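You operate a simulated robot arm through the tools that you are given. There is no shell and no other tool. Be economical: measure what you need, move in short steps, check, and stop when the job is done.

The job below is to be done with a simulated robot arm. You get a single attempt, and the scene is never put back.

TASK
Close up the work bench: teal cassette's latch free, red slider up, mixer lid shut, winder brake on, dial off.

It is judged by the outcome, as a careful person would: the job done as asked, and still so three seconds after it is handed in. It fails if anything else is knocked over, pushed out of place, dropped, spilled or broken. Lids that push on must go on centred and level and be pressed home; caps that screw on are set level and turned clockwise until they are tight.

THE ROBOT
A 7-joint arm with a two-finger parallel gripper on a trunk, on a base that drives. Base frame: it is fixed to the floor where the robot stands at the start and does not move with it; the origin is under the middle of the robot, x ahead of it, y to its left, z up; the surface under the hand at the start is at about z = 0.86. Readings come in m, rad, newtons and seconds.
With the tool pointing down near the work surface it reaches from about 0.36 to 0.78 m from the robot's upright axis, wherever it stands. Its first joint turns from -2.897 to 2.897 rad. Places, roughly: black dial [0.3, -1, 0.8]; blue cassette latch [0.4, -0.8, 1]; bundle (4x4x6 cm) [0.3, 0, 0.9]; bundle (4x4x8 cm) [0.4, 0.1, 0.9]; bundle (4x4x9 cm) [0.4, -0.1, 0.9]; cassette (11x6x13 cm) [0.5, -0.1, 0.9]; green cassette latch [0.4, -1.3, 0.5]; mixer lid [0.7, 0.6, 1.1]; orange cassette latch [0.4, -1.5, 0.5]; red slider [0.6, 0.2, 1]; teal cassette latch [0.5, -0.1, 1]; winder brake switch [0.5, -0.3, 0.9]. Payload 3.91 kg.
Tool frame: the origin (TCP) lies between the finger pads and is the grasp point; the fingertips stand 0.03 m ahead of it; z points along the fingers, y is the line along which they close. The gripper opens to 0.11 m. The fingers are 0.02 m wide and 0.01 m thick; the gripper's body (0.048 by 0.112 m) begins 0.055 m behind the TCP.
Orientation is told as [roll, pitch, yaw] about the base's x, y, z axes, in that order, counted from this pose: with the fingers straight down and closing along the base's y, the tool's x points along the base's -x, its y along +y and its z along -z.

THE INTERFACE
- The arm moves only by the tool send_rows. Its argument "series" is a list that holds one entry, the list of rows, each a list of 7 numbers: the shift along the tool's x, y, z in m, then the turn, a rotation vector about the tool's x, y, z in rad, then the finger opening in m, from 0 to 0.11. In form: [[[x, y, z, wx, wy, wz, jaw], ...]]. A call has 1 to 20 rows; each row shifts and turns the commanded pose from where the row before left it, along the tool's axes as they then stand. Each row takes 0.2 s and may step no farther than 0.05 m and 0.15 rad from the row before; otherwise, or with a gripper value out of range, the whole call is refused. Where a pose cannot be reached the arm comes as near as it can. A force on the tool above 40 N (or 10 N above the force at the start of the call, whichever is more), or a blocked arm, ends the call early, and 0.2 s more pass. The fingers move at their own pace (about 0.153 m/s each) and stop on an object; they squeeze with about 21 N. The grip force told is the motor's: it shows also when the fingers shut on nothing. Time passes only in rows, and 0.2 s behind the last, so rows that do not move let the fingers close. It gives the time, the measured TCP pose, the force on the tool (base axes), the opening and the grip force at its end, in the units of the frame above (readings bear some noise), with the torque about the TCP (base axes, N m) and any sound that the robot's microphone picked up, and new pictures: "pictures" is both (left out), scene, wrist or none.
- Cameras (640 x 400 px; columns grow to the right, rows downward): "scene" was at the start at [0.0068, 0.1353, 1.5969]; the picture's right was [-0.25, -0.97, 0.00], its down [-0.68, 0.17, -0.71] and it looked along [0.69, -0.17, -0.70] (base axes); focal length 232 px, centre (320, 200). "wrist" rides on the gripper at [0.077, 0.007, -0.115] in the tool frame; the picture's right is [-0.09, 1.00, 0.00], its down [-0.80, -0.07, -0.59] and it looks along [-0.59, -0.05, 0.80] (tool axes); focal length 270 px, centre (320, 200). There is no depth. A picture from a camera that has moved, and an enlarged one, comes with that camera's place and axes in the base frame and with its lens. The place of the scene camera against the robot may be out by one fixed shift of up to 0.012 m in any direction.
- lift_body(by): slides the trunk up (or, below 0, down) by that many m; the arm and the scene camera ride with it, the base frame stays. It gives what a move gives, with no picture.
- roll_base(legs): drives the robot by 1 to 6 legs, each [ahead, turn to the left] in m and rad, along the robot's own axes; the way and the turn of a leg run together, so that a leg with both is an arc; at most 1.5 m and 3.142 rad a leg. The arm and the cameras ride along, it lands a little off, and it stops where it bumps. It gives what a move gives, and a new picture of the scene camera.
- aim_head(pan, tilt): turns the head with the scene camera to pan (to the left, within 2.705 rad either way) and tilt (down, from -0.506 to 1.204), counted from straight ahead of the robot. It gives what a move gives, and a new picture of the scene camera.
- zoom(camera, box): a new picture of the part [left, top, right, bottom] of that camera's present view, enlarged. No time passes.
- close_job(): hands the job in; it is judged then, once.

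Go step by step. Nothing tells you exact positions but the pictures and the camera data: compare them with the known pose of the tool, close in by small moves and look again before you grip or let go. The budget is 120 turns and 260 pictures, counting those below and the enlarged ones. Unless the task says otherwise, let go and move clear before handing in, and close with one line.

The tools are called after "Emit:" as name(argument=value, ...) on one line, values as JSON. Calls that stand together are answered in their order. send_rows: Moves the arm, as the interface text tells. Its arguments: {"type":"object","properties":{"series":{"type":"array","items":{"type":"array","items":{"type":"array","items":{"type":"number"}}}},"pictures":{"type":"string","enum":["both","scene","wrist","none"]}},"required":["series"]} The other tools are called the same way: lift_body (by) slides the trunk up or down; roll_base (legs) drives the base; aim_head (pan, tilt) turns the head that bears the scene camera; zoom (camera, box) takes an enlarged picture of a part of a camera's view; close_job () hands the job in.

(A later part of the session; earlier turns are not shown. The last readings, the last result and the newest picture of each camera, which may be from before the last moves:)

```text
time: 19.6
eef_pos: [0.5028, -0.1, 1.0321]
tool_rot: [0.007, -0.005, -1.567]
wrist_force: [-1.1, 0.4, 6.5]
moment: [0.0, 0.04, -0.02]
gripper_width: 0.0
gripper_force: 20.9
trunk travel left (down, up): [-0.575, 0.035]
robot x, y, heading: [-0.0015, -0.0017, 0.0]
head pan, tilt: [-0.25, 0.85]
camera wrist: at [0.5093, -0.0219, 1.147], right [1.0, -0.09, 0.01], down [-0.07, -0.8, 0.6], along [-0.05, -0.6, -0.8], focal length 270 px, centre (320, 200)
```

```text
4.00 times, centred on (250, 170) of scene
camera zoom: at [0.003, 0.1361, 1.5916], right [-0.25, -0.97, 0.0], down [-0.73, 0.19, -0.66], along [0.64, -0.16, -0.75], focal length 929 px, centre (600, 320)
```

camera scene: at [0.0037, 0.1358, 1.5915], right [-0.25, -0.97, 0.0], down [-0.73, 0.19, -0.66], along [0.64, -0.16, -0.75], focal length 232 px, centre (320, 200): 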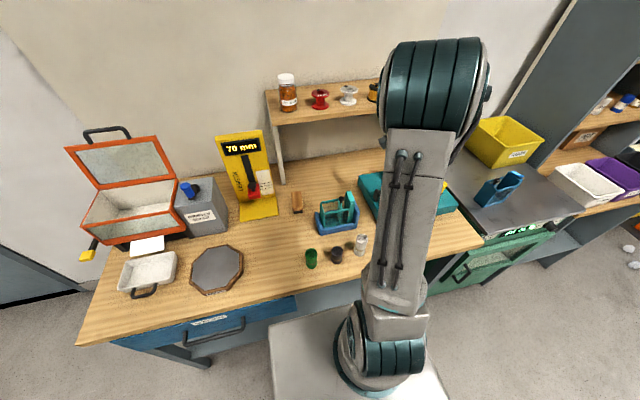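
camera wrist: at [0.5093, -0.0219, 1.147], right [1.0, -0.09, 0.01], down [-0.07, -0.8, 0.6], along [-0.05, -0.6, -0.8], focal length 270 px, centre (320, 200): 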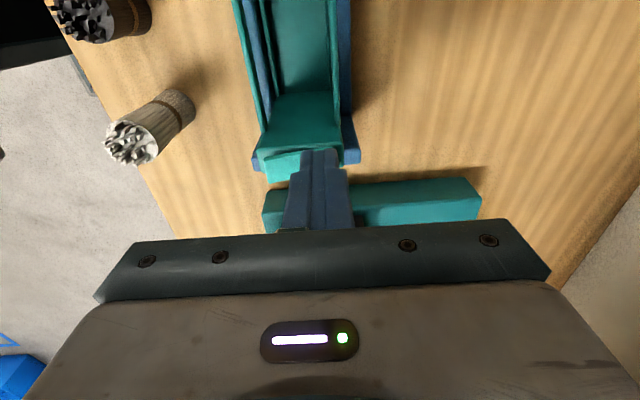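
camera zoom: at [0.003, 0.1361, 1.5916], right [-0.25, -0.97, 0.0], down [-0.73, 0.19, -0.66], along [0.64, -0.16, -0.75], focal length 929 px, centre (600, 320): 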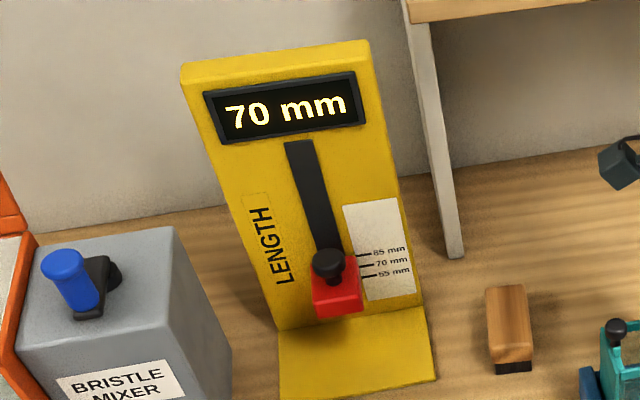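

Retrying the lift with smaller steps and turning the hand back to face ahead. The slider goes next: the slot runs up above the 55/70/85 mm marks.

Emit:
send_rows(series=[[[0, 0, -0.03, 0, 0, 0, 0], [0, 0, -0.05, 0, 0, 0, 0], [0.03, 0, -0.03, 0, 0, 0, 0], [0.05, 0, 0, 0, 0, 0, 0], [0.05, 0, 0, 0, 0, 0, 0], [0.02, -0.04, 0, 0, 0, 0, 0], [0, -0.04, 0, 0, 0, -0.143, 0], [0, 0, 0, 0, 0, -0.143, 0], [0, 0, 0, 0, 0, -0.143, 0], [0, 0, 0, 0, 0, -0.143, 0], [0, 0, 0, 0, 0, -0.143, 0], [0, 0, 0, 0, 0, -0.143, 0], [0, 0, 0, 0, 0, -0.143, 0], [0, 0, 0, 0, 0, -0.143, 0], [0, 0, 0, 0, 0, -0.143, 0], [0, 0, 0, 0, 0, -0.143, 0], [0, 0, 0, 0, 0, -0.14, 0]]], pictures="both")

Emit:
zoom(camera="scene", box=[295, 160, 455, 260])

```text
time: 23.2
eef_pos: [0.4226, 0.0495, 1.1391]
tool_rot: [-0.006, -0.004, 0.004]
wrist_force: [0.2, 1.0, 0.1]
moment: [-0.01, 0.01, 0.01]
gripper_width: 0.0
gripper_force: 20.8
trunk travel left (down, up): [-0.575, 0.035]
robot x, y, heading: [-0.0022, -0.0017, 0.002]
head pan, tilt: [-0.25, 0.85]
camera scene: at [0.0035, 0.136, 1.5915], right [-0.25, -0.97, 0.0], down [-0.73, 0.19, -0.66], along [0.64, -0.16, -0.75], focal length 232 px, centre (320, 200)
camera wrist: at [0.3462, 0.058, 1.2545], right [0.09, 1.0, 0.0], down [0.8, -0.07, 0.6], along [0.6, -0.05, -0.8], focal length 270 px, centre (320, 200)
```

scene: 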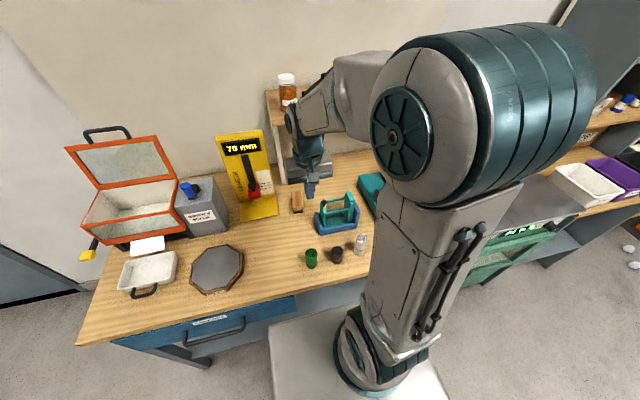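
wrist: 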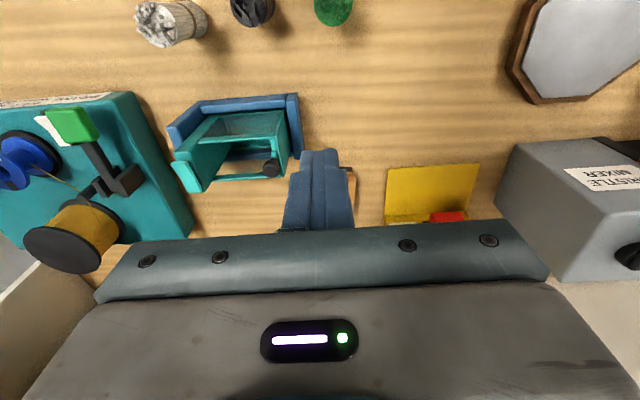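

```text
4.00 times, centred on (375, 210) of scene
camera zoom: at [0.0035, 0.136, 1.5915], right [-0.25, -0.97, 0.0], down [-0.73, 0.19, -0.66], along [0.64, -0.16, -0.75], focal length 929 px, centre (100, 160)
```

zoom: 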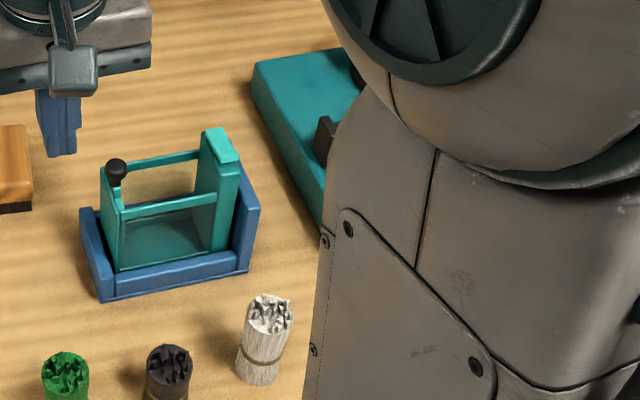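

The teal pusher has moved fully across and the latch is free. Now I'll open the gripper and look at the slider, tilted forward and centred near y=0.23.

Emit:
send_rows(series=[[[0.01, 0.045, 0, 0, 0, 0, 0.05], [0, 0.045, 0, 0, 0, 0, 0.11], [0, 0.045, 0, 0, 0, 0, 0.11], [0, 0.035, 0, 0, -0.15, 0, 0.11], [0, 0, 0, 0, -0.15, 0, 0.11], [0, 0, 0, 0, -0.15, 0, 0.11]]], pictures="wrist")

Emit:
zoom(camera="wrist", box=[220, 60, 440, 230])

```text
time: 24.6
eef_pos: [0.4099, 0.2194, 1.1394]
tool_rot: [-0.005, -0.456, 0.004]
wrist_force: [0.5, 0.6, 0.7]
moment: [0.0, 0.02, -0.01]
gripper_width: 0.11
gripper_force: 0.1
trunk travel left (down, up): [-0.575, 0.035]
robot x, y, heading: [0.0011, -0.006, -0.001]
head pan, tilt: [-0.25, 0.85]
camera wrist: at [0.2921, 0.2289, 1.2097], right [0.08, 1.0, 0.04], down [0.46, -0.07, 0.89], along [0.89, -0.05, -0.46], focal length 270 px, centre (320, 200)
```

wrist: 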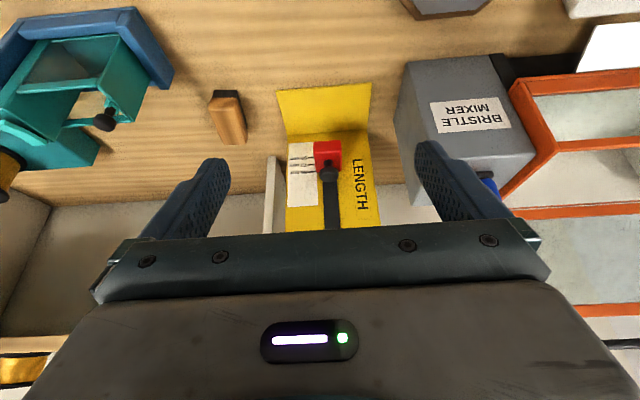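

```text
2.35 times, centred on (330, 145) of wrist
camera zoom: at [0.2921, 0.2289, 1.2097], right [0.08, 1.0, 0.04], down [0.46, -0.07, 0.89], along [0.89, -0.05, -0.46], focal length 636 px, centre (296, 329)
```

zoom: 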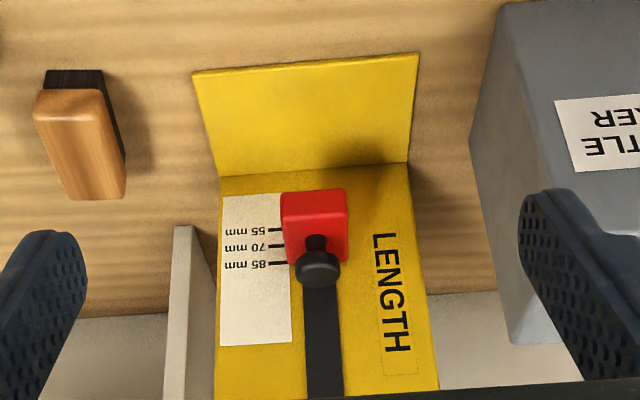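

Emit:
zoom(camera="wrist", box=[280, 125, 380, 195])

Emit:
zoom(camera="scene", box=[225, 165, 285, 225])

```text
5.71 times, centred on (330, 160) of wrist
camera zoom: at [0.2921, 0.2289, 1.2097], right [0.08, 1.0, 0.04], down [0.46, -0.07, 0.89], along [0.89, -0.05, -0.46], focal length 1544 px, centre (263, 429)
```

zoom: 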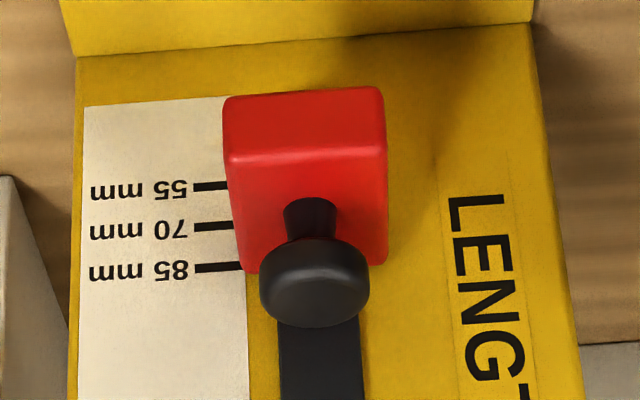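

```text
6.67 times, centred on (255, 195) of scene
camera zoom: at [0.0031, 0.1361, 1.5915], right [-0.25, -0.97, 0.0], down [-0.73, 0.19, -0.66], along [0.64, -0.16, -0.75], focal length 1549 px, centre (753, 233)
```

zoom: 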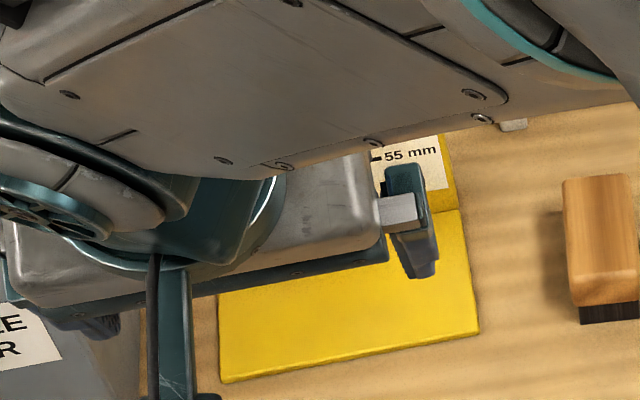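

The red block is about 4.4 cm wide at roughly (0.65,0.224,0.936), with a knob on top, against an upright panel at x≈0.69. I'll approach tilted about 46° and straddle the block.

Emit:
send_rows(series=[[[0, 0, 0, 0, -0.15, 0, 0.11], [0, 0, 0, 0, -0.15, 0, 0.11], [0, 0, 0, 0, -0.044, 0, 0.11], [-0.0045, 0.001, 0.0445, 0, 0, 0, 0.11], [-0.0045, 0.001, 0.0445, 0, 0, 0, 0.09], [-0.0045, 0.001, 0.0445, 0, 0, 0, 0.08], [-0.0045, 0.001, 0.0445, 0, 0, 0, 0.08], [-0.0045, 0.001, 0.0445, 0, 0, 0, 0.08]]], pictures="both")

Emit:
zoom(camera="wrist", box=[220, 60, 420, 230])

Emit:
zoom(camera="scene", box=[190, 120, 310, 230])

```text
time: 26.4
eef_pos: [0.5887, 0.2259, 1.0004]
tool_rot: [-0.005, -0.799, 0.005]
wrist_force: [-0.6, 0.6, -0.7]
moment: [0.03, 0.04, 0.0]
gripper_width: 0.08
gripper_force: 0.2
trunk travel left (down, up): [-0.575, 0.035]
robot x, y, heading: [-0.0023, -0.0019, -0.005]
head pan, tilt: [-0.25, 0.85]
camera scene: at [0.0046, 0.136, 1.5915], right [-0.25, -0.97, 0.0], down [-0.73, 0.19, -0.66], along [0.64, -0.16, -0.75], focal length 232 px, centre (320, 200)
camera wrist: at [0.4545, 0.2349, 1.026], right [0.06, 1.0, 0.06], down [0.13, -0.07, 0.99], along [0.99, -0.05, -0.14], focal length 270 px, centre (320, 200)
```

scene: 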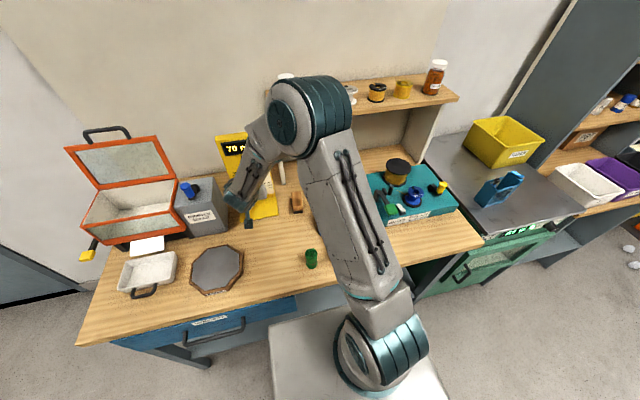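
wrist: 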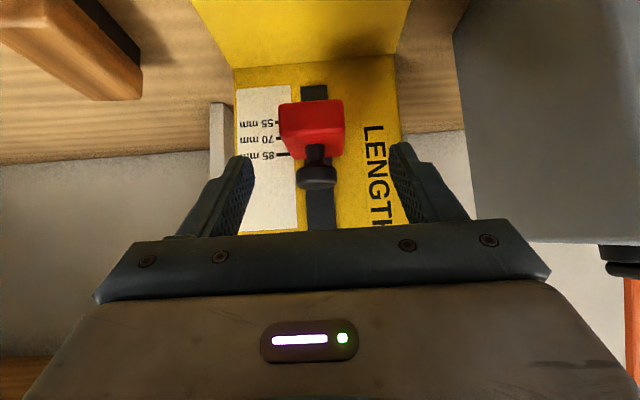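

```text
2.35 times, centred on (320, 145) of wrist
camera zoom: at [0.4545, 0.2349, 1.026], right [0.06, 1.0, 0.06], down [0.13, -0.07, 0.99], along [0.99, -0.05, -0.14], focal length 636 px, centre (320, 329)
```

zoom: 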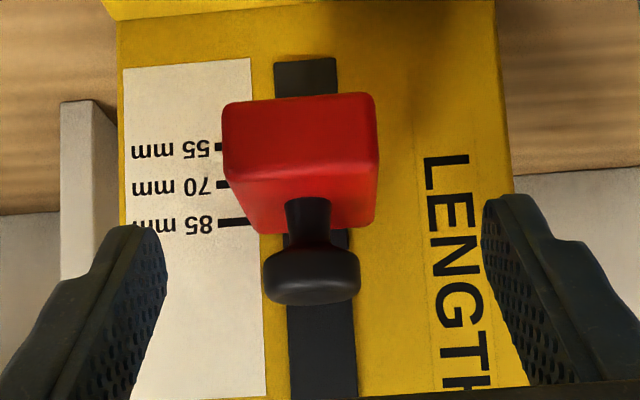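

```text
3.64 times, centred on (250, 175) of scene
camera zoom: at [0.0046, 0.136, 1.5915], right [-0.25, -0.97, 0.0], down [-0.73, 0.19, -0.66], along [0.64, -0.16, -0.75], focal length 845 px, centre (574, 291)
```

zoom: 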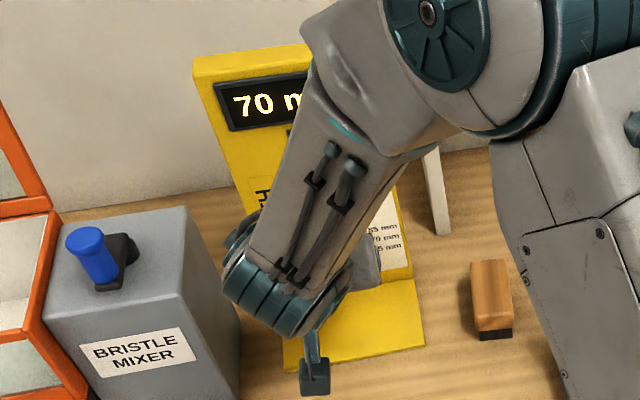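

Block front face is at x≈0.62, z≈0.937–0.959. I'll advance along the fingers and close on its sides.

Emit:
send_rows(series=[[[-0.001, -0.001, 0.038, 0, 0, 0, 0.08], [-0.001, 0, 0.038, 0, 0, 0, 0.08], [0, 0, 0, 0, 0, 0, 0.035], [0, 0, 0, 0, 0, 0, 0.03], [0, 0, 0, 0, 0, 0, 0.03]]], pictures="wrist")

Emit:
zoom(camera="wrist", box=[220, 60, 420, 230])

```text
time: 27.6
eef_pos: [0.6442, 0.2216, 0.9468]
tool_rot: [-0.007, -0.799, 0.003]
wrist_force: [3.1, -16.8, -1.7]
moment: [0.19, 1.14, 0.81]
gripper_width: 0.044
gripper_force: 44.9
trunk travel left (down, up): [-0.575, 0.035]
robot x, y, heading: [0.0021, -0.0003, -0.007]
head pan, tilt: [-0.25, 0.85]
camera wrist: at [0.5094, 0.2305, 0.9734], right [0.07, 1.0, 0.06], down [0.13, -0.07, 0.99], along [0.99, -0.06, -0.14], focal length 270 px, centre (320, 200)
```

wrist: 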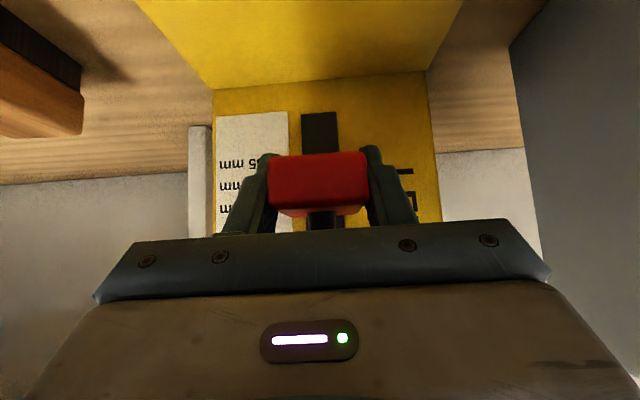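

```text
2.35 times, centred on (320, 145) of wrist
camera zoom: at [0.5094, 0.2305, 0.9734], right [0.07, 1.0, 0.06], down [0.13, -0.07, 0.99], along [0.99, -0.06, -0.14], focal length 636 px, centre (320, 329)
```

zoom: 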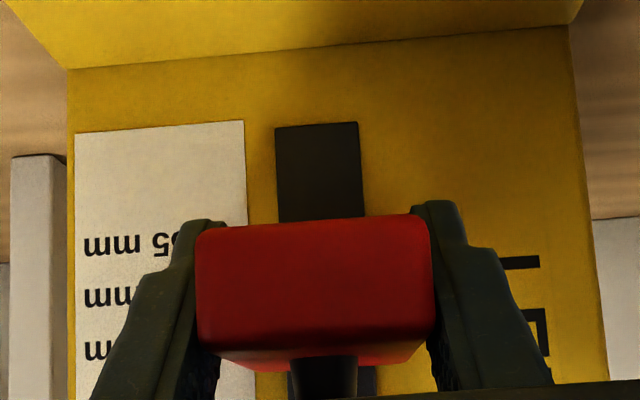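

Gripped, with a slight sideways load. I'll ease 3 mm in -y and lift straight up in steps.

Emit:
send_rows(series=[[[0, -0.003, 0, 0, 0, 0, 0.03], [-0.0072, 0, -0.007, 0, 0, 0, 0.03], [-0.0143, 0, -0.0139, 0, 0, 0, 0.03], [-0.0143, 0, -0.0139, 0, 0, 0, 0.03]]], pictures="both")

Emit:
zoom(camera="scene", box=[190, 120, 310, 230])

```text
time: 28.6
eef_pos: [0.6438, 0.2204, 0.9982]
tool_rot: [-0.004, -0.801, 0.003]
wrist_force: [5.6, -1.4, -2.0]
moment: [0.54, -0.45, -0.94]
gripper_width: 0.0438
gripper_force: 45.0
trunk travel left (down, up): [-0.575, 0.035]
robot x, y, heading: [-0.0018, -0.0021, -0.001]
head pan, tilt: [-0.25, 0.85]
camera scene: at [0.0045, 0.1357, 1.5915], right [-0.25, -0.97, 0.0], down [-0.73, 0.18, -0.66], along [0.64, -0.16, -0.75], focal length 232 px, centre (320, 200)
camera wrist: at [0.5092, 0.2297, 1.0233], right [0.06, 1.0, 0.06], down [0.13, -0.07, 0.99], along [0.99, -0.05, -0.14], focal length 270 px, centre (320, 200)
```

scene: 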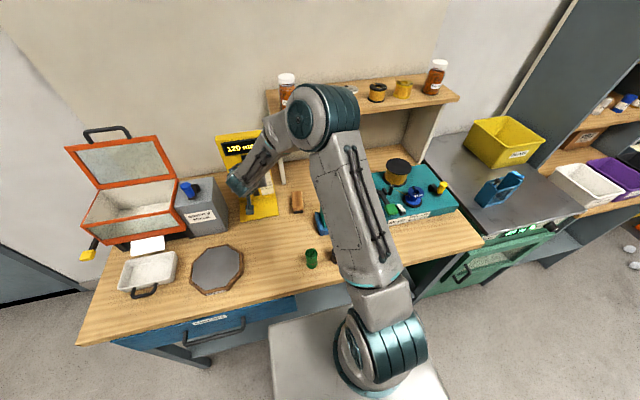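
wrist: 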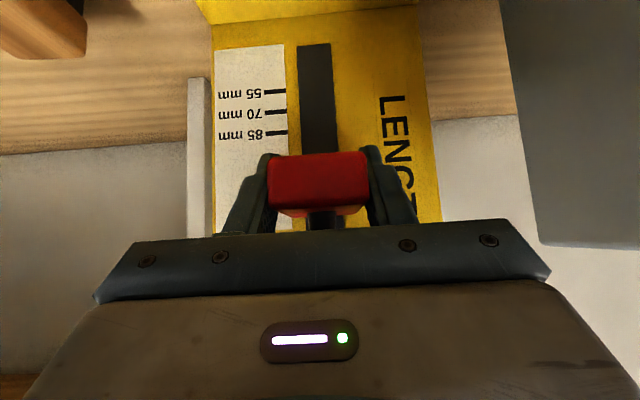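

```text
3.64 times, centred on (250, 175) of scene
camera zoom: at [0.0045, 0.1357, 1.5915], right [-0.25, -0.97, 0.0], down [-0.73, 0.18, -0.66], along [0.64, -0.16, -0.75], focal length 845 px, centre (574, 291)
```

zoom: 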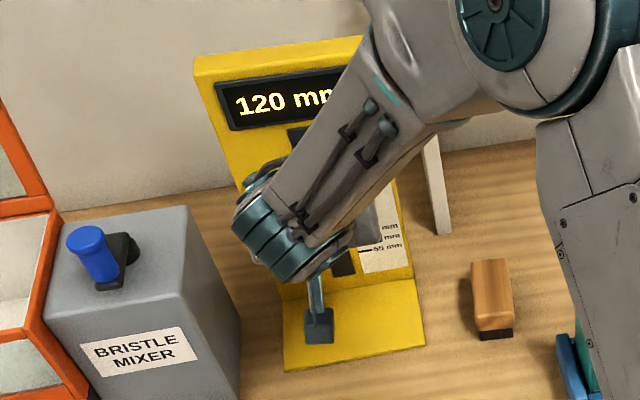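

It slides freely, now reading 120 mm. Continuing up toward the top stop.

Emit:
send_rows(series=[[[-0.0143, 0, -0.0139, 0, 0, 0, 0.03], [-0.0143, 0, -0.0139, 0, 0, 0, 0.03], [-0.0108, 0, -0.0105, 0, 0, 0, 0.03], [-0.0072, 0, -0.007, 0, 0, 0, 0.03], [-0.0072, 0, -0.007, 0, 0, 0, 0.03], [-0.0036, 0, -0.0035, 0, 0, 0, 0.03], [-0.0036, 0, -0.0035, 0, 0, 0, 0.03], [-0.0036, 0, -0.0035, 0, 0, 0, 0.03], [-0.0036, 0, -0.0035, 0, 0, 0, 0.03]]], pictures="both")

Emit:
zoom(camera="scene", box=[190, 120, 310, 230])

```text
time: 29.8
eef_pos: [0.6432, 0.2223, 1.0595]
tool_rot: [-0.01, -0.779, 0.007]
wrist_force: [19.5, 8.3, -19.8]
moment: [-0.07, -1.08, -0.98]
gripper_width: 0.0436
gripper_force: 44.8
trunk travel left (down, up): [-0.575, 0.035]
robot x, y, heading: [0.0041, -0.0045, 0.004]
head pan, tilt: [-0.25, 0.85]
stopped in row 5: the force on the tool passed its limit at 48 N (the readings are from after the stop); the commanded pose is now the measured one
camera scene: at [0.0092, 0.1385, 1.5912], right [-0.25, -0.97, 0.0], down [-0.73, 0.18, -0.66], along [0.64, -0.16, -0.75], focal length 232 px, centre (320, 200)
camera wrist: at [0.5094, 0.23, 1.0885], right [0.06, 1.0, 0.05], down [0.15, -0.06, 0.99], along [0.99, -0.05, -0.16], focal length 270 px, centre (320, 200)
```

scene: 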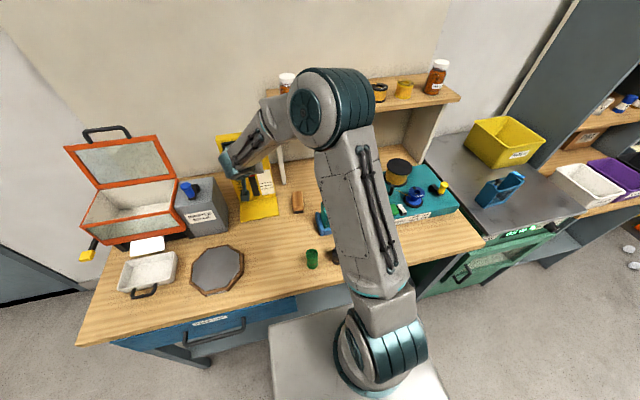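
wrist: 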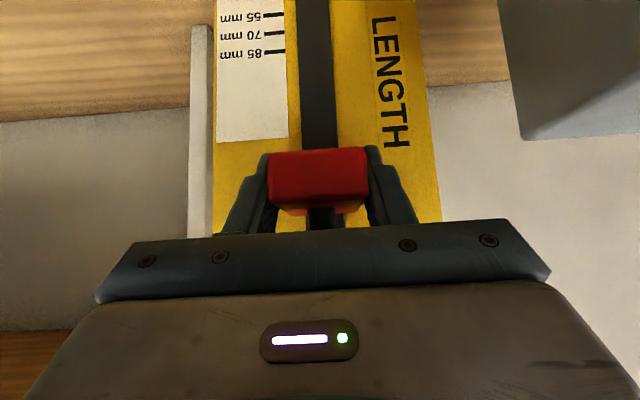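

```text
3.64 times, centred on (250, 175) of scene
camera zoom: at [0.0092, 0.1385, 1.5912], right [-0.25, -0.97, 0.0], down [-0.73, 0.18, -0.66], along [0.64, -0.16, -0.75], focal length 845 px, centre (574, 291)
```

zoom: 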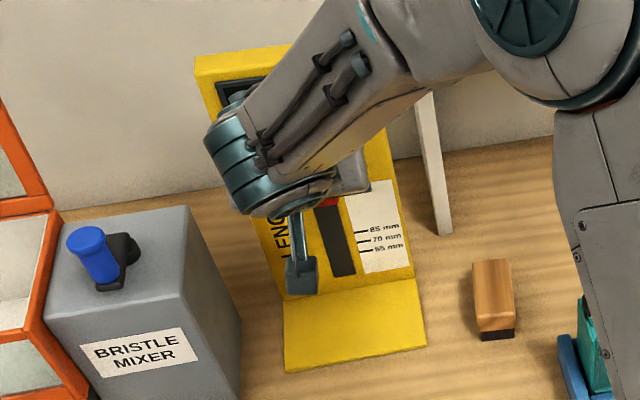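

It hit the top stop after about 11 cm of travel. I'll release, back out and check that it stays.

Emit:
send_rows(series=[[[0.001, 0, 0.001, 0, 0, 0, 0.05], [0, 0, 0, 0, 0, 0, 0.08], [0, 0, -0.03, 0, 0, 0, 0.08], [0, 0, -0.04, 0, 0, 0, 0.08], [0, 0, -0.04, 0, 0, 0, 0.08], [0, 0, -0.04, 0, 0.15, 0, 0.08], [0, -0.04, -0.02, 0, 0.15, 0, 0.08]]], pictures="both")

Emit:
zoom(camera="scene", box=[190, 120, 310, 230])

```text
time: 31.4
eef_pos: [0.5213, 0.1813, 1.187]
tool_rot: [-0.005, -0.485, 0.003]
wrist_force: [0.2, 0.5, -0.9]
moment: [0.01, 0.0, 0.01]
gripper_width: 0.0799
gripper_force: 0.0
trunk travel left (down, up): [-0.575, 0.035]
robot x, y, heading: [0.0001, 0.0007, -0.001]
head pan, tilt: [-0.25, 0.85]
camera scene: at [0.0034, 0.135, 1.5916], right [-0.25, -0.97, 0.0], down [-0.73, 0.19, -0.66], along [0.64, -0.16, -0.75], focal length 232 px, centre (320, 200)
camera wrist: at [0.4001, 0.1903, 1.2534], right [0.08, 1.0, 0.04], down [0.43, -0.07, 0.9], along [0.9, -0.05, -0.44], focal length 270 px, centre (320, 200)
```

scene: 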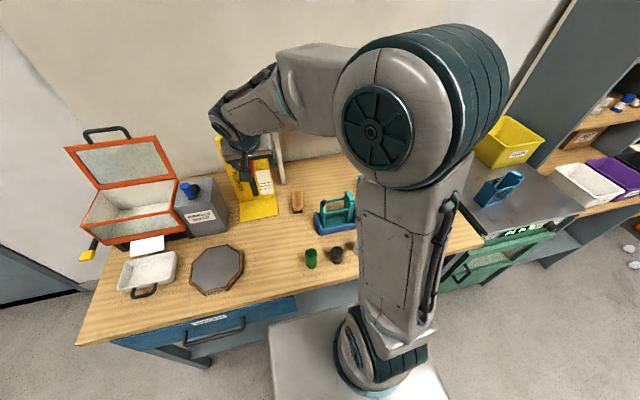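
wrist: 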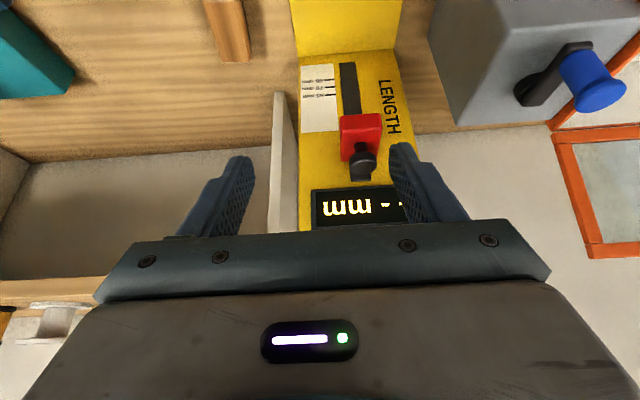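

```text
3.64 times, centred on (250, 175) of scene
camera zoom: at [0.0034, 0.135, 1.5916], right [-0.25, -0.97, 0.0], down [-0.73, 0.19, -0.66], along [0.64, -0.16, -0.75], focal length 845 px, centre (574, 291)
```

zoom: 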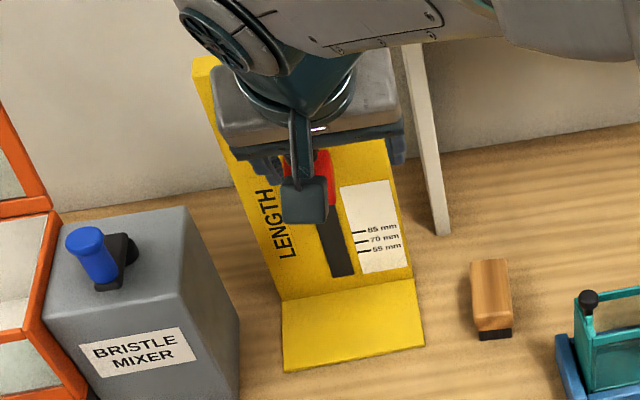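

The slider is up and holding, and the display is now out of range. Next is the mixer lid, hinged near x≈0.70 and leaning back. It's out of reach from here, so I'll stow the arm and look left before driving.

Emit:
send_rows(series=[[[0.03, -0.02, -0.02, 0, 0.15, 0, 0.04], [0.03, -0.04, 0, 0, 0.15, 0, 0.0], [0.03, -0.04, 0, 0, 0.15, 0, 0.0], [0.02, -0.045, 0, 0, 0.03, 0, 0]]], pictures="none")

Emit:
aim_head(pan=0.75, tilt=0.75)

```text
time: 32.4
eef_pos: [0.4044, 0.0353, 1.1749]
tool_rot: [-0.004, -0.006, 0.002]
wrist_force: [0.7, 0.2, 0.5]
moment: [-0.01, 0.0, 0.03]
gripper_width: 0.0
gripper_force: 21.1
trunk travel left (down, up): [-0.575, 0.035]
robot x, y, heading: [-0.0008, -0.0013, 0.004]
head pan, tilt: [-0.25, 0.85]
```

```text
time: 33.6
eef_pos: [0.4063, 0.0371, 1.1748]
tool_rot: [-0.005, -0.005, 0.001]
wrist_force: [0.8, -0.3, -0.6]
moment: [0.0, 0.02, -0.01]
gripper_width: 0.0
gripper_force: 20.9
trunk travel left (down, up): [-0.575, 0.035]
robot x, y, heading: [-0.0006, -0.0035, 0.007]
head pan, tilt: [0.75, 0.75]
camera scene: at [-0.0117, 0.2117, 1.5995], right [0.68, -0.73, 0.0], down [-0.5, -0.47, -0.73], along [0.53, 0.5, -0.68], focal length 232 px, centre (320, 200)
```

scene: 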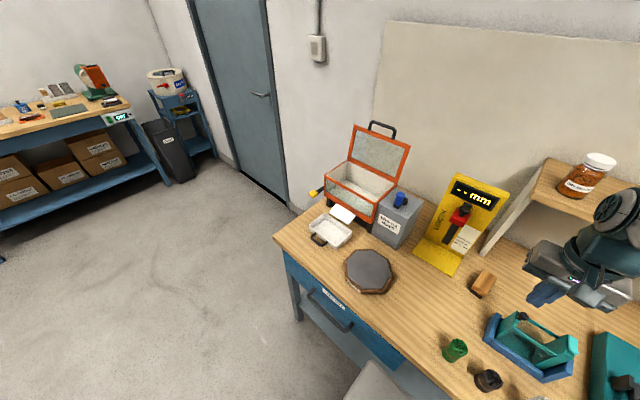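

The way left is clear. I'll back off, move about 0.53 m to the left, and face the bench again.

Emit:
roll_base(legs=[[-0.12, 0], [0, 1.571], [0.53, 0], [0, -1.571], [0.12, 0]])

Emit:
aim_head(pan=0.1, tilt=0.6)

```text
time: 46.0
eef_pos: [0.4163, 0.5375, 1.1747]
tool_rot: [-0.007, -0.004, -0.035]
wrist_force: [0.1, 0.3, -0.1]
moment: [0.0, 0.06, 0.02]
gripper_width: 0.0
gripper_force: 21.3
trunk travel left (down, up): [-0.575, 0.035]
robot x, y, heading: [0.0063, 0.5118, -0.034]
head pan, tilt: [0.75, 0.75]
camera scene: at [0.0045, 0.7273, 1.5995], right [0.66, -0.75, 0.0], down [-0.52, -0.45, -0.73], along [0.55, 0.48, -0.68], focal length 232 px, centre (320, 200)
```

scene: 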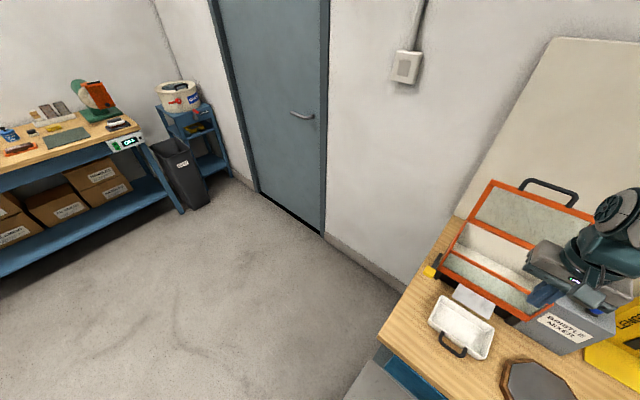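

```text
time: 47.1
eef_pos: [0.4135, 0.5374, 1.1746]
tool_rot: [-0.005, -0.005, -0.034]
wrist_force: [0.8, 0.1, 0.5]
moment: [0.0, -0.01, -0.03]
gripper_width: 0.0
gripper_force: 20.9
trunk travel left (down, up): [-0.575, 0.035]
robot x, y, heading: [0.0062, 0.512, -0.03]
head pan, tilt: [0.099, 0.6]
camera scene: at [0.0289, 0.6788, 1.6124], right [0.07, -1.0, 0.0], down [-0.56, -0.04, -0.82], along [0.82, 0.05, -0.57], focal length 232 px, centre (320, 200)
```

scene: 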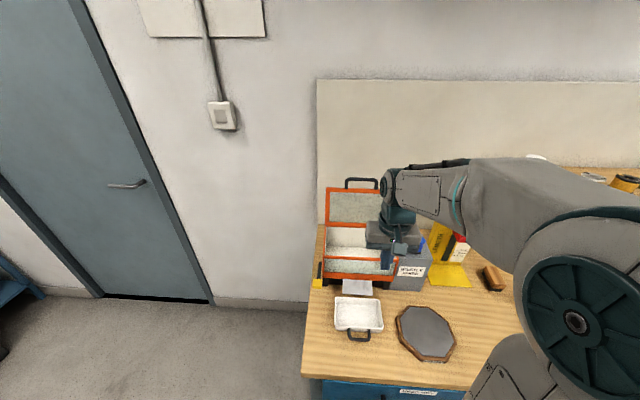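

Emit:
zoom(camera="scene", box=[310, 165, 450, 305])

Emit:
send_rows(series=[[[0, 0, -0.05, 0, 0, 0, 0], [0, 0, -0.05, 0, 0, 0, 0], [0, 0, -0.05, 0, 0, 0, 0], [0, 0, -0.05, 0, 0, 0, 0]]], pictures="both")

```text
2.86 times, centred on (380, 235) of scene
camera zoom: at [0.0289, 0.6788, 1.6124], right [0.07, -1.0, 0.0], down [-0.56, -0.04, -0.82], along [0.82, 0.05, -0.57], focal length 664 px, centre (149, 100)
```

zoom: 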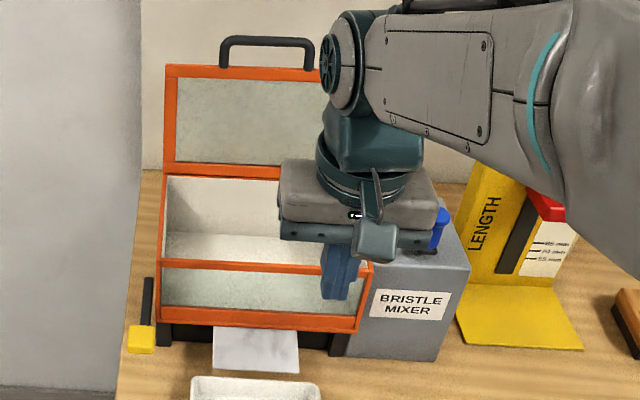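

```text
time: 48.1
eef_pos: [0.4136, 0.5403, 1.3752]
tool_rot: [-0.004, -0.005, -0.035]
wrist_force: [-0.1, -1.0, -0.2]
moment: [-0.02, 0.02, -0.02]
gripper_width: 0.0
gripper_force: 20.9
trunk travel left (down, up): [-0.575, 0.035]
robot x, y, heading: [0.0092, 0.5143, -0.037]
head pan, tilt: [0.099, 0.6]
camera scene: at [0.0288, 0.6786, 1.6124], right [0.06, -1.0, 0.0], down [-0.56, -0.04, -0.83], along [0.82, 0.05, -0.56], focal length 232 px, centre (320, 200)
camera wrist: at [0.3378, 0.5517, 1.4904], right [0.12, 0.99, -0.01], down [0.8, -0.1, 0.6], along [0.59, -0.08, -0.8], focal length 270 px, centre (320, 200)
```

scene: 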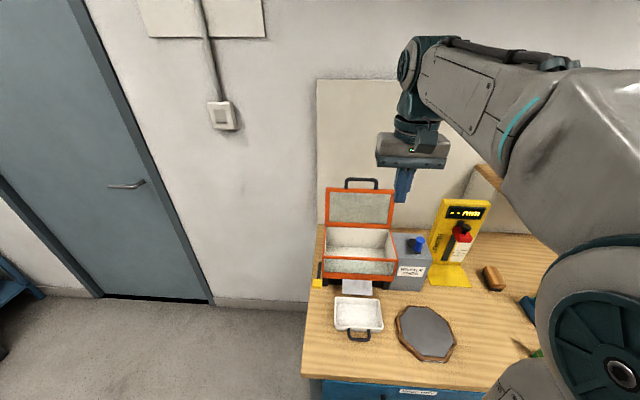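
wrist: 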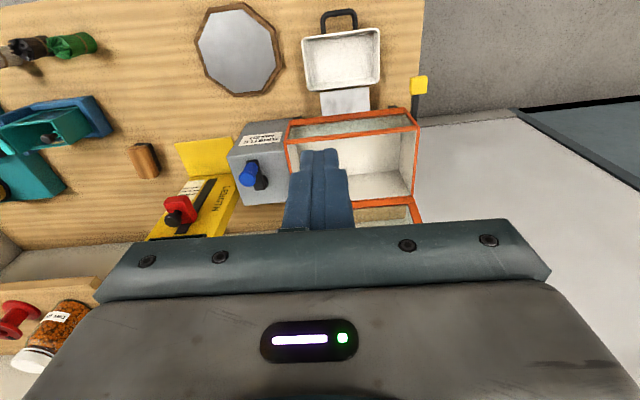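

Emit:
zoom(camera="scene", box=[310, 165, 450, 305])

```text
2.86 times, centred on (380, 235) of scene
camera zoom: at [0.0288, 0.6786, 1.6124], right [0.06, -1.0, 0.0], down [-0.56, -0.04, -0.83], along [0.82, 0.05, -0.56], focal length 664 px, centre (149, 100)
```

zoom: 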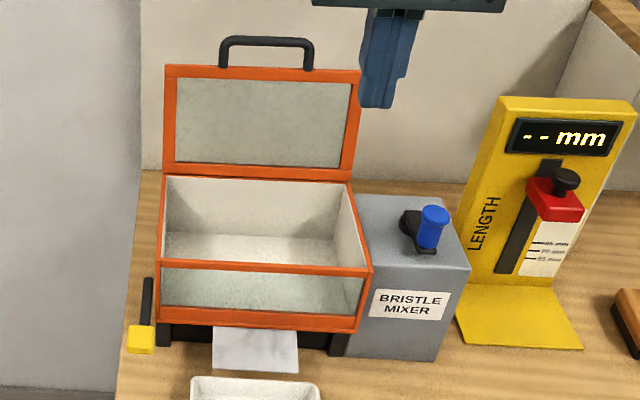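

The handle bar is at about (0.735,0.581,1.22), free edge of the lid just below. I'll turn the hand so the fingers close along x and hover above the bar.

Emit:
send_rows(series=[[[0, 0, 0, 0, 0, 0.1395, 0.06], [0, 0, 0, 0, 0, 0.1395, 0.06], [0, 0, 0, 0, 0, 0.1395, 0.06], [0, 0, 0, 0, 0, 0.1395, 0.06], [0, 0, 0, 0, 0, 0.1395, 0.06], [0, 0, 0, 0, 0, 0.1395, 0.06], [0, 0, 0, 0, 0, 0.1395, 0.06], [0, 0, 0, 0, 0, 0.1395, 0.06], [0, 0, 0, 0, 0, 0.1395, 0.06], [0, 0, 0, 0, 0, 0.1395, 0.06], [0, 0, 0, 0, 0, 0.1395, 0.06], [0.0059, 0.046, 0, 0, 0, 0, 0.06], [0.0059, 0.046, 0, 0, 0, 0, 0.06], [0.0059, 0.046, 0, 0, 0, 0, 0.06], [0.0059, 0.046, 0, 0, 0, 0, 0.06], [0.0059, 0.046, 0, 0, 0, 0, 0.06], [0.0059, 0.046, 0, 0, 0, 0, 0.06], [0.0059, 0.043, 0, 0, 0, 0, 0.06]]], pictures="both")

Emit:
zoom(camera="scene", box=[310, 125, 450, 265])

```text
time: 51.9
eef_pos: [0.6606, 0.565, 1.352]
tool_rot: [0.008, -0.006, -1.569]
wrist_force: [-0.1, 0.2, 0.3]
moment: [0.02, -0.07, 0.01]
gripper_width: 0.0602
gripper_force: 0.0
out of reach, approached as far as the arm can: row 17, 18
trunk travel left (down, up): [-0.575, 0.035]
robot x, y, heading: [0.0054, 0.5155, -0.032]
head pan, tilt: [0.099, 0.6]
camera scene: at [0.027, 0.6789, 1.6124], right [0.06, -1.0, 0.0], down [-0.56, -0.04, -0.83], along [0.82, 0.05, -0.56], focal length 232 px, centre (320, 200)
camera wrist: at [0.667, 0.6448, 1.4677], right [1.0, -0.09, 0.01], down [-0.07, -0.8, 0.6], along [-0.04, -0.6, -0.8], focal length 270 px, centre (320, 200)
```

scene: 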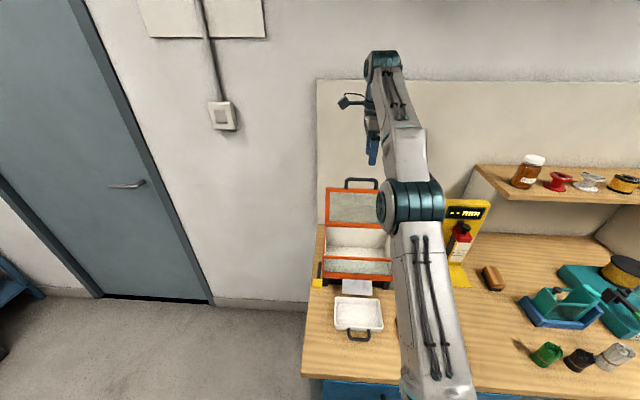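
wrist: 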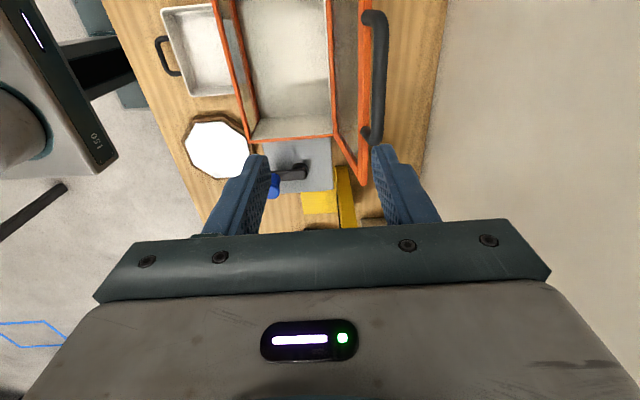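

```text
2.86 times, centred on (380, 195) of scene
camera zoom: at [0.027, 0.6789, 1.6124], right [0.06, -1.0, 0.0], down [-0.56, -0.04, -0.83], along [0.82, 0.05, -0.56], focal length 664 px, centre (149, 214)
```

zoom: 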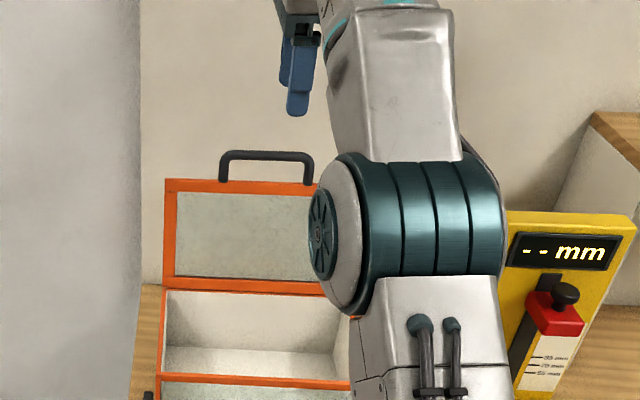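

At this height the arm falls short, so I need to get closer. I'll check the clearance between the base and bench by looking down.

Emit:
aim_head(pan=0.3, tilt=1.2)

```text
time: 52.9
eef_pos: [0.6631, 0.5652, 1.3514]
tool_rot: [0.007, -0.005, -1.57]
wrist_force: [0.3, -0.6, -0.1]
moment: [-0.05, 0.0, 0.0]
gripper_width: 0.06
gripper_force: 0.0
trunk travel left (down, up): [-0.575, 0.035]
robot x, y, heading: [0.0099, 0.5149, -0.036]
head pan, tilt: [0.3, 1.201]
camera scene: at [-0.0051, 0.6877, 1.5678], right [0.26, -0.96, 0.0], down [-0.9, -0.24, -0.36], along [0.35, 0.1, -0.93], focal length 232 px, centre (320, 200)
```

scene: 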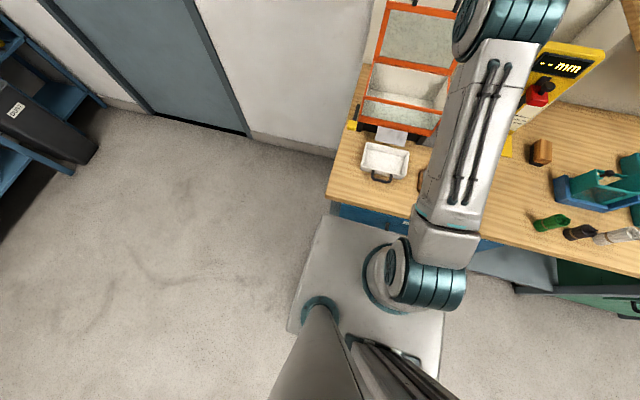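

The base already reaches under the bench top with free space ahead. I'll creep forward 7 cm.

Emit:
roll_base(legs=[[0.07, 0.03]])

Emit:
aim_head(pan=0.2, tilt=0.65)

```text
time: 54.0
eef_pos: [0.7027, 0.5885, 1.3516]
tool_rot: [0.007, -0.005, -1.528]
wrist_force: [-0.6, -0.3, 0.1]
moment: [-0.01, 0.0, 0.02]
gripper_width: 0.0603
gripper_force: 0.1
trunk travel left (down, up): [-0.575, 0.035]
robot x, y, heading: [0.0533, 0.5057, 0.025]
head pan, tilt: [0.3, 1.201]
stopped in leg 1: the robot was blocked; the commanded pose is now the measured one
camera scene: at [0.0293, 0.6794, 1.5679], right [0.32, -0.95, 0.0], down [-0.88, -0.3, -0.36], along [0.34, 0.12, -0.93], focal length 232 px, centre (320, 200)
```

scene: 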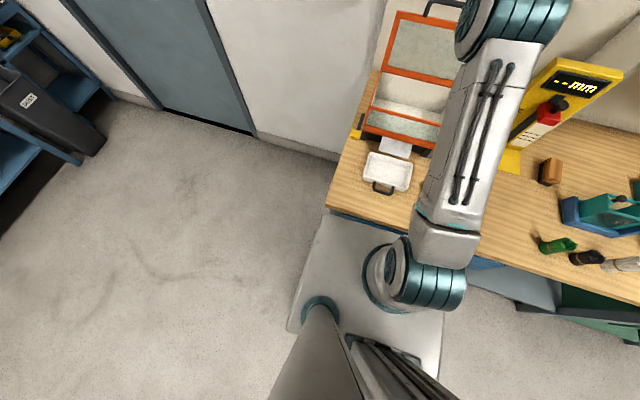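

```text
time: 55.0
eef_pos: [0.7024, 0.5893, 1.3511]
tool_rot: [0.008, -0.006, -1.527]
wrist_force: [-0.2, 0.9, 0.9]
moment: [-0.01, 0.01, -0.01]
gripper_width: 0.0598
gripper_force: 0.0
trunk travel left (down, up): [-0.575, 0.035]
robot x, y, heading: [0.0513, 0.5027, 0.019]
head pan, tilt: [0.201, 0.649]
camera scene: at [0.0606, 0.6812, 1.608], right [0.22, -0.98, 0.0], down [-0.59, -0.13, -0.8], along [0.78, 0.18, -0.61], focal length 232 px, centre (320, 200)
```

scene: 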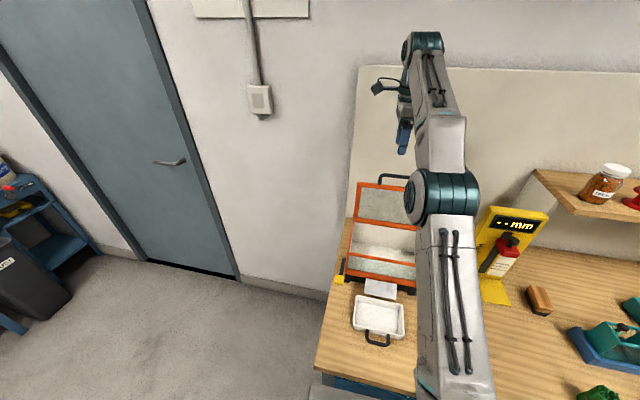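

The base touched something at about 4.5 cm and stopped, which is enough. Now I'll lower above the bar and take a look.

Emit:
send_rows(series=[[[0, 0, 0.03, 0, 0, 0.03, 0.06], [-0.004, 0.02, 0.02, 0, 0, 0, 0.06], [-0.004, 0.015, 0.01, 0, 0, 0, 0.06]]], pictures="wrist")

Emit:
zoom(camera="scene", box=[340, 105, 460, 305])

Emit:
zoom(camera="wrist", box=[220, 20, 440, 220])

```text
time: 55.8
eef_pos: [0.7394, 0.5801, 1.2925]
tool_rot: [0.008, -0.005, -1.554]
wrist_force: [-0.3, -0.4, -0.2]
moment: [0.06, 0.01, 0.03]
gripper_width: 0.0599
gripper_force: 0.0
trunk travel left (down, up): [-0.575, 0.035]
robot x, y, heading: [0.0488, 0.509, 0.023]
head pan, tilt: [0.201, 0.649]
camera wrist: at [0.7452, 0.6597, 1.4065], right [1.0, -0.07, 0.01], down [-0.06, -0.8, 0.6], along [-0.04, -0.6, -0.8], focal length 270 px, centre (320, 200)
```

wrist: 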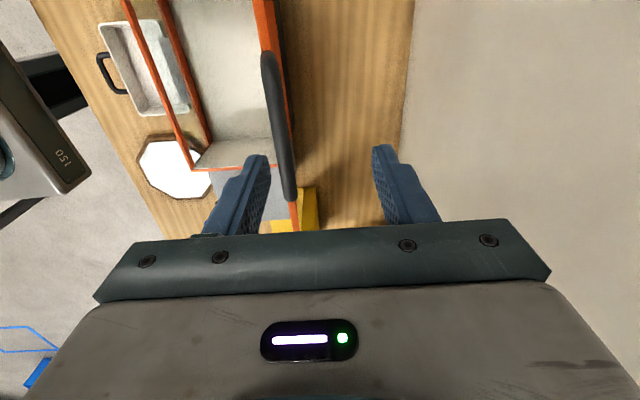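

```text
2.00 times, centred on (400, 205) of scene
camera zoom: at [0.0616, 0.6813, 1.6081], right [0.22, -0.98, 0.0], down [-0.59, -0.13, -0.8], along [0.78, 0.18, -0.61], focal length 465 px, centre (160, 190)
```

zoom: 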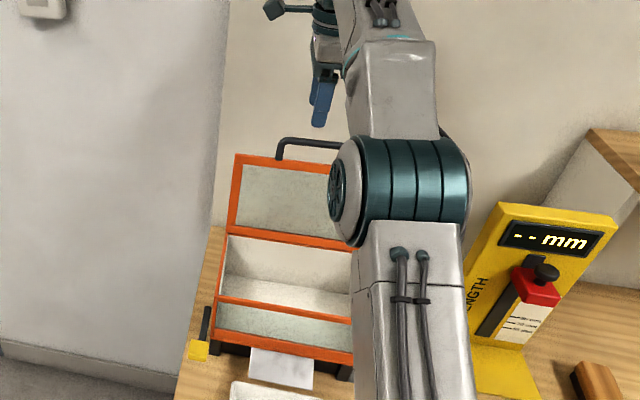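

```text
2.00 times, centred on (330, 120) of wrist
camera zoom: at [0.7452, 0.6597, 1.4065], right [1.0, -0.07, 0.01], down [-0.06, -0.8, 0.6], along [-0.04, -0.6, -0.8], focal length 541 px, centre (300, 360)
```

zoom: 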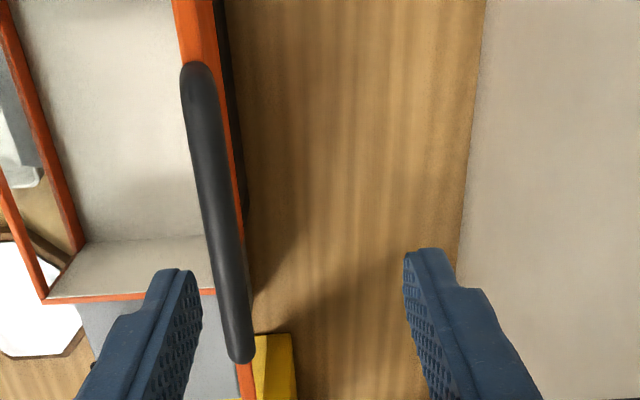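

The bar is nearer than estimated: about (0.713,0.58,1.23). I'll shift over it, lower around it and close.

Emit:
send_rows(series=[[[0, -0.026, 0, 0, 0, 0, 0.06], [0, 0, 0.03, 0, 0, 0, 0.06], [0, 0, 0.027, 0, 0, 0, 0.06]]], pictures="both")

Emit:
zoom(camera="wrist", box=[220, 60, 440, 240])

Emit:
zoom(camera="scene", box=[340, 135, 440, 215])

```text
time: 56.5
eef_pos: [0.7139, 0.5816, 1.2345]
tool_rot: [0.006, -0.006, -1.556]
wrist_force: [0.7, 0.0, -0.5]
moment: [-0.01, 0.02, -0.01]
gripper_width: 0.0602
gripper_force: 0.1
trunk travel left (down, up): [-0.575, 0.035]
robot x, y, heading: [0.0517, 0.5045, 0.02]
head pan, tilt: [0.201, 0.649]
camera scene: at [0.061, 0.6815, 1.6081], right [0.22, -0.98, 0.0], down [-0.59, -0.13, -0.8], along [0.78, 0.18, -0.6], focal length 232 px, centre (320, 200)
camera wrist: at [0.7185, 0.6608, 1.3492], right [1.0, -0.07, 0.01], down [-0.06, -0.8, 0.6], along [-0.04, -0.6, -0.8], focal length 270 px, centre (320, 200)
```

scene: 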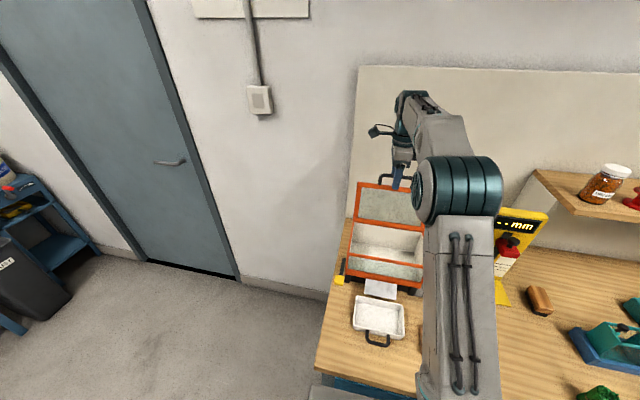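
wrist: 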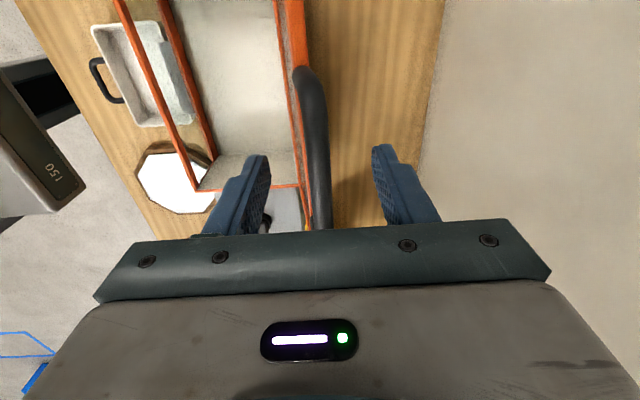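

```text
2.22 times, centred on (330, 150) of wrist
camera zoom: at [0.7185, 0.6608, 1.3492], right [1.0, -0.07, 0.01], down [-0.06, -0.8, 0.6], along [-0.04, -0.6, -0.8], focal length 601 px, centre (298, 311)
```

zoom: 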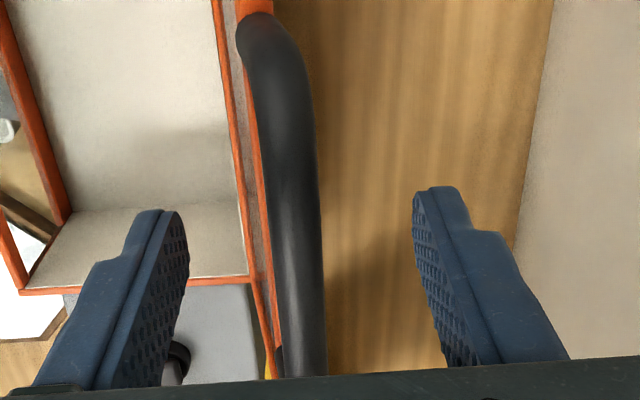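

```text
5.00 times, centred on (390, 175) of scene
camera zoom: at [0.061, 0.6815, 1.6081], right [0.22, -0.98, 0.0], down [-0.59, -0.13, -0.8], along [0.78, 0.18, -0.6], focal length 1162 px, centre (-30, 325)
```

zoom: 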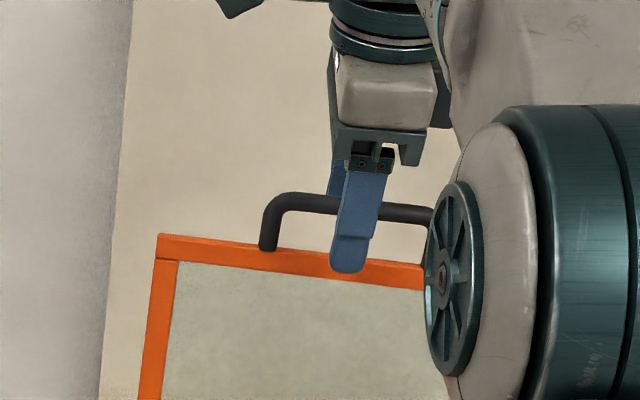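

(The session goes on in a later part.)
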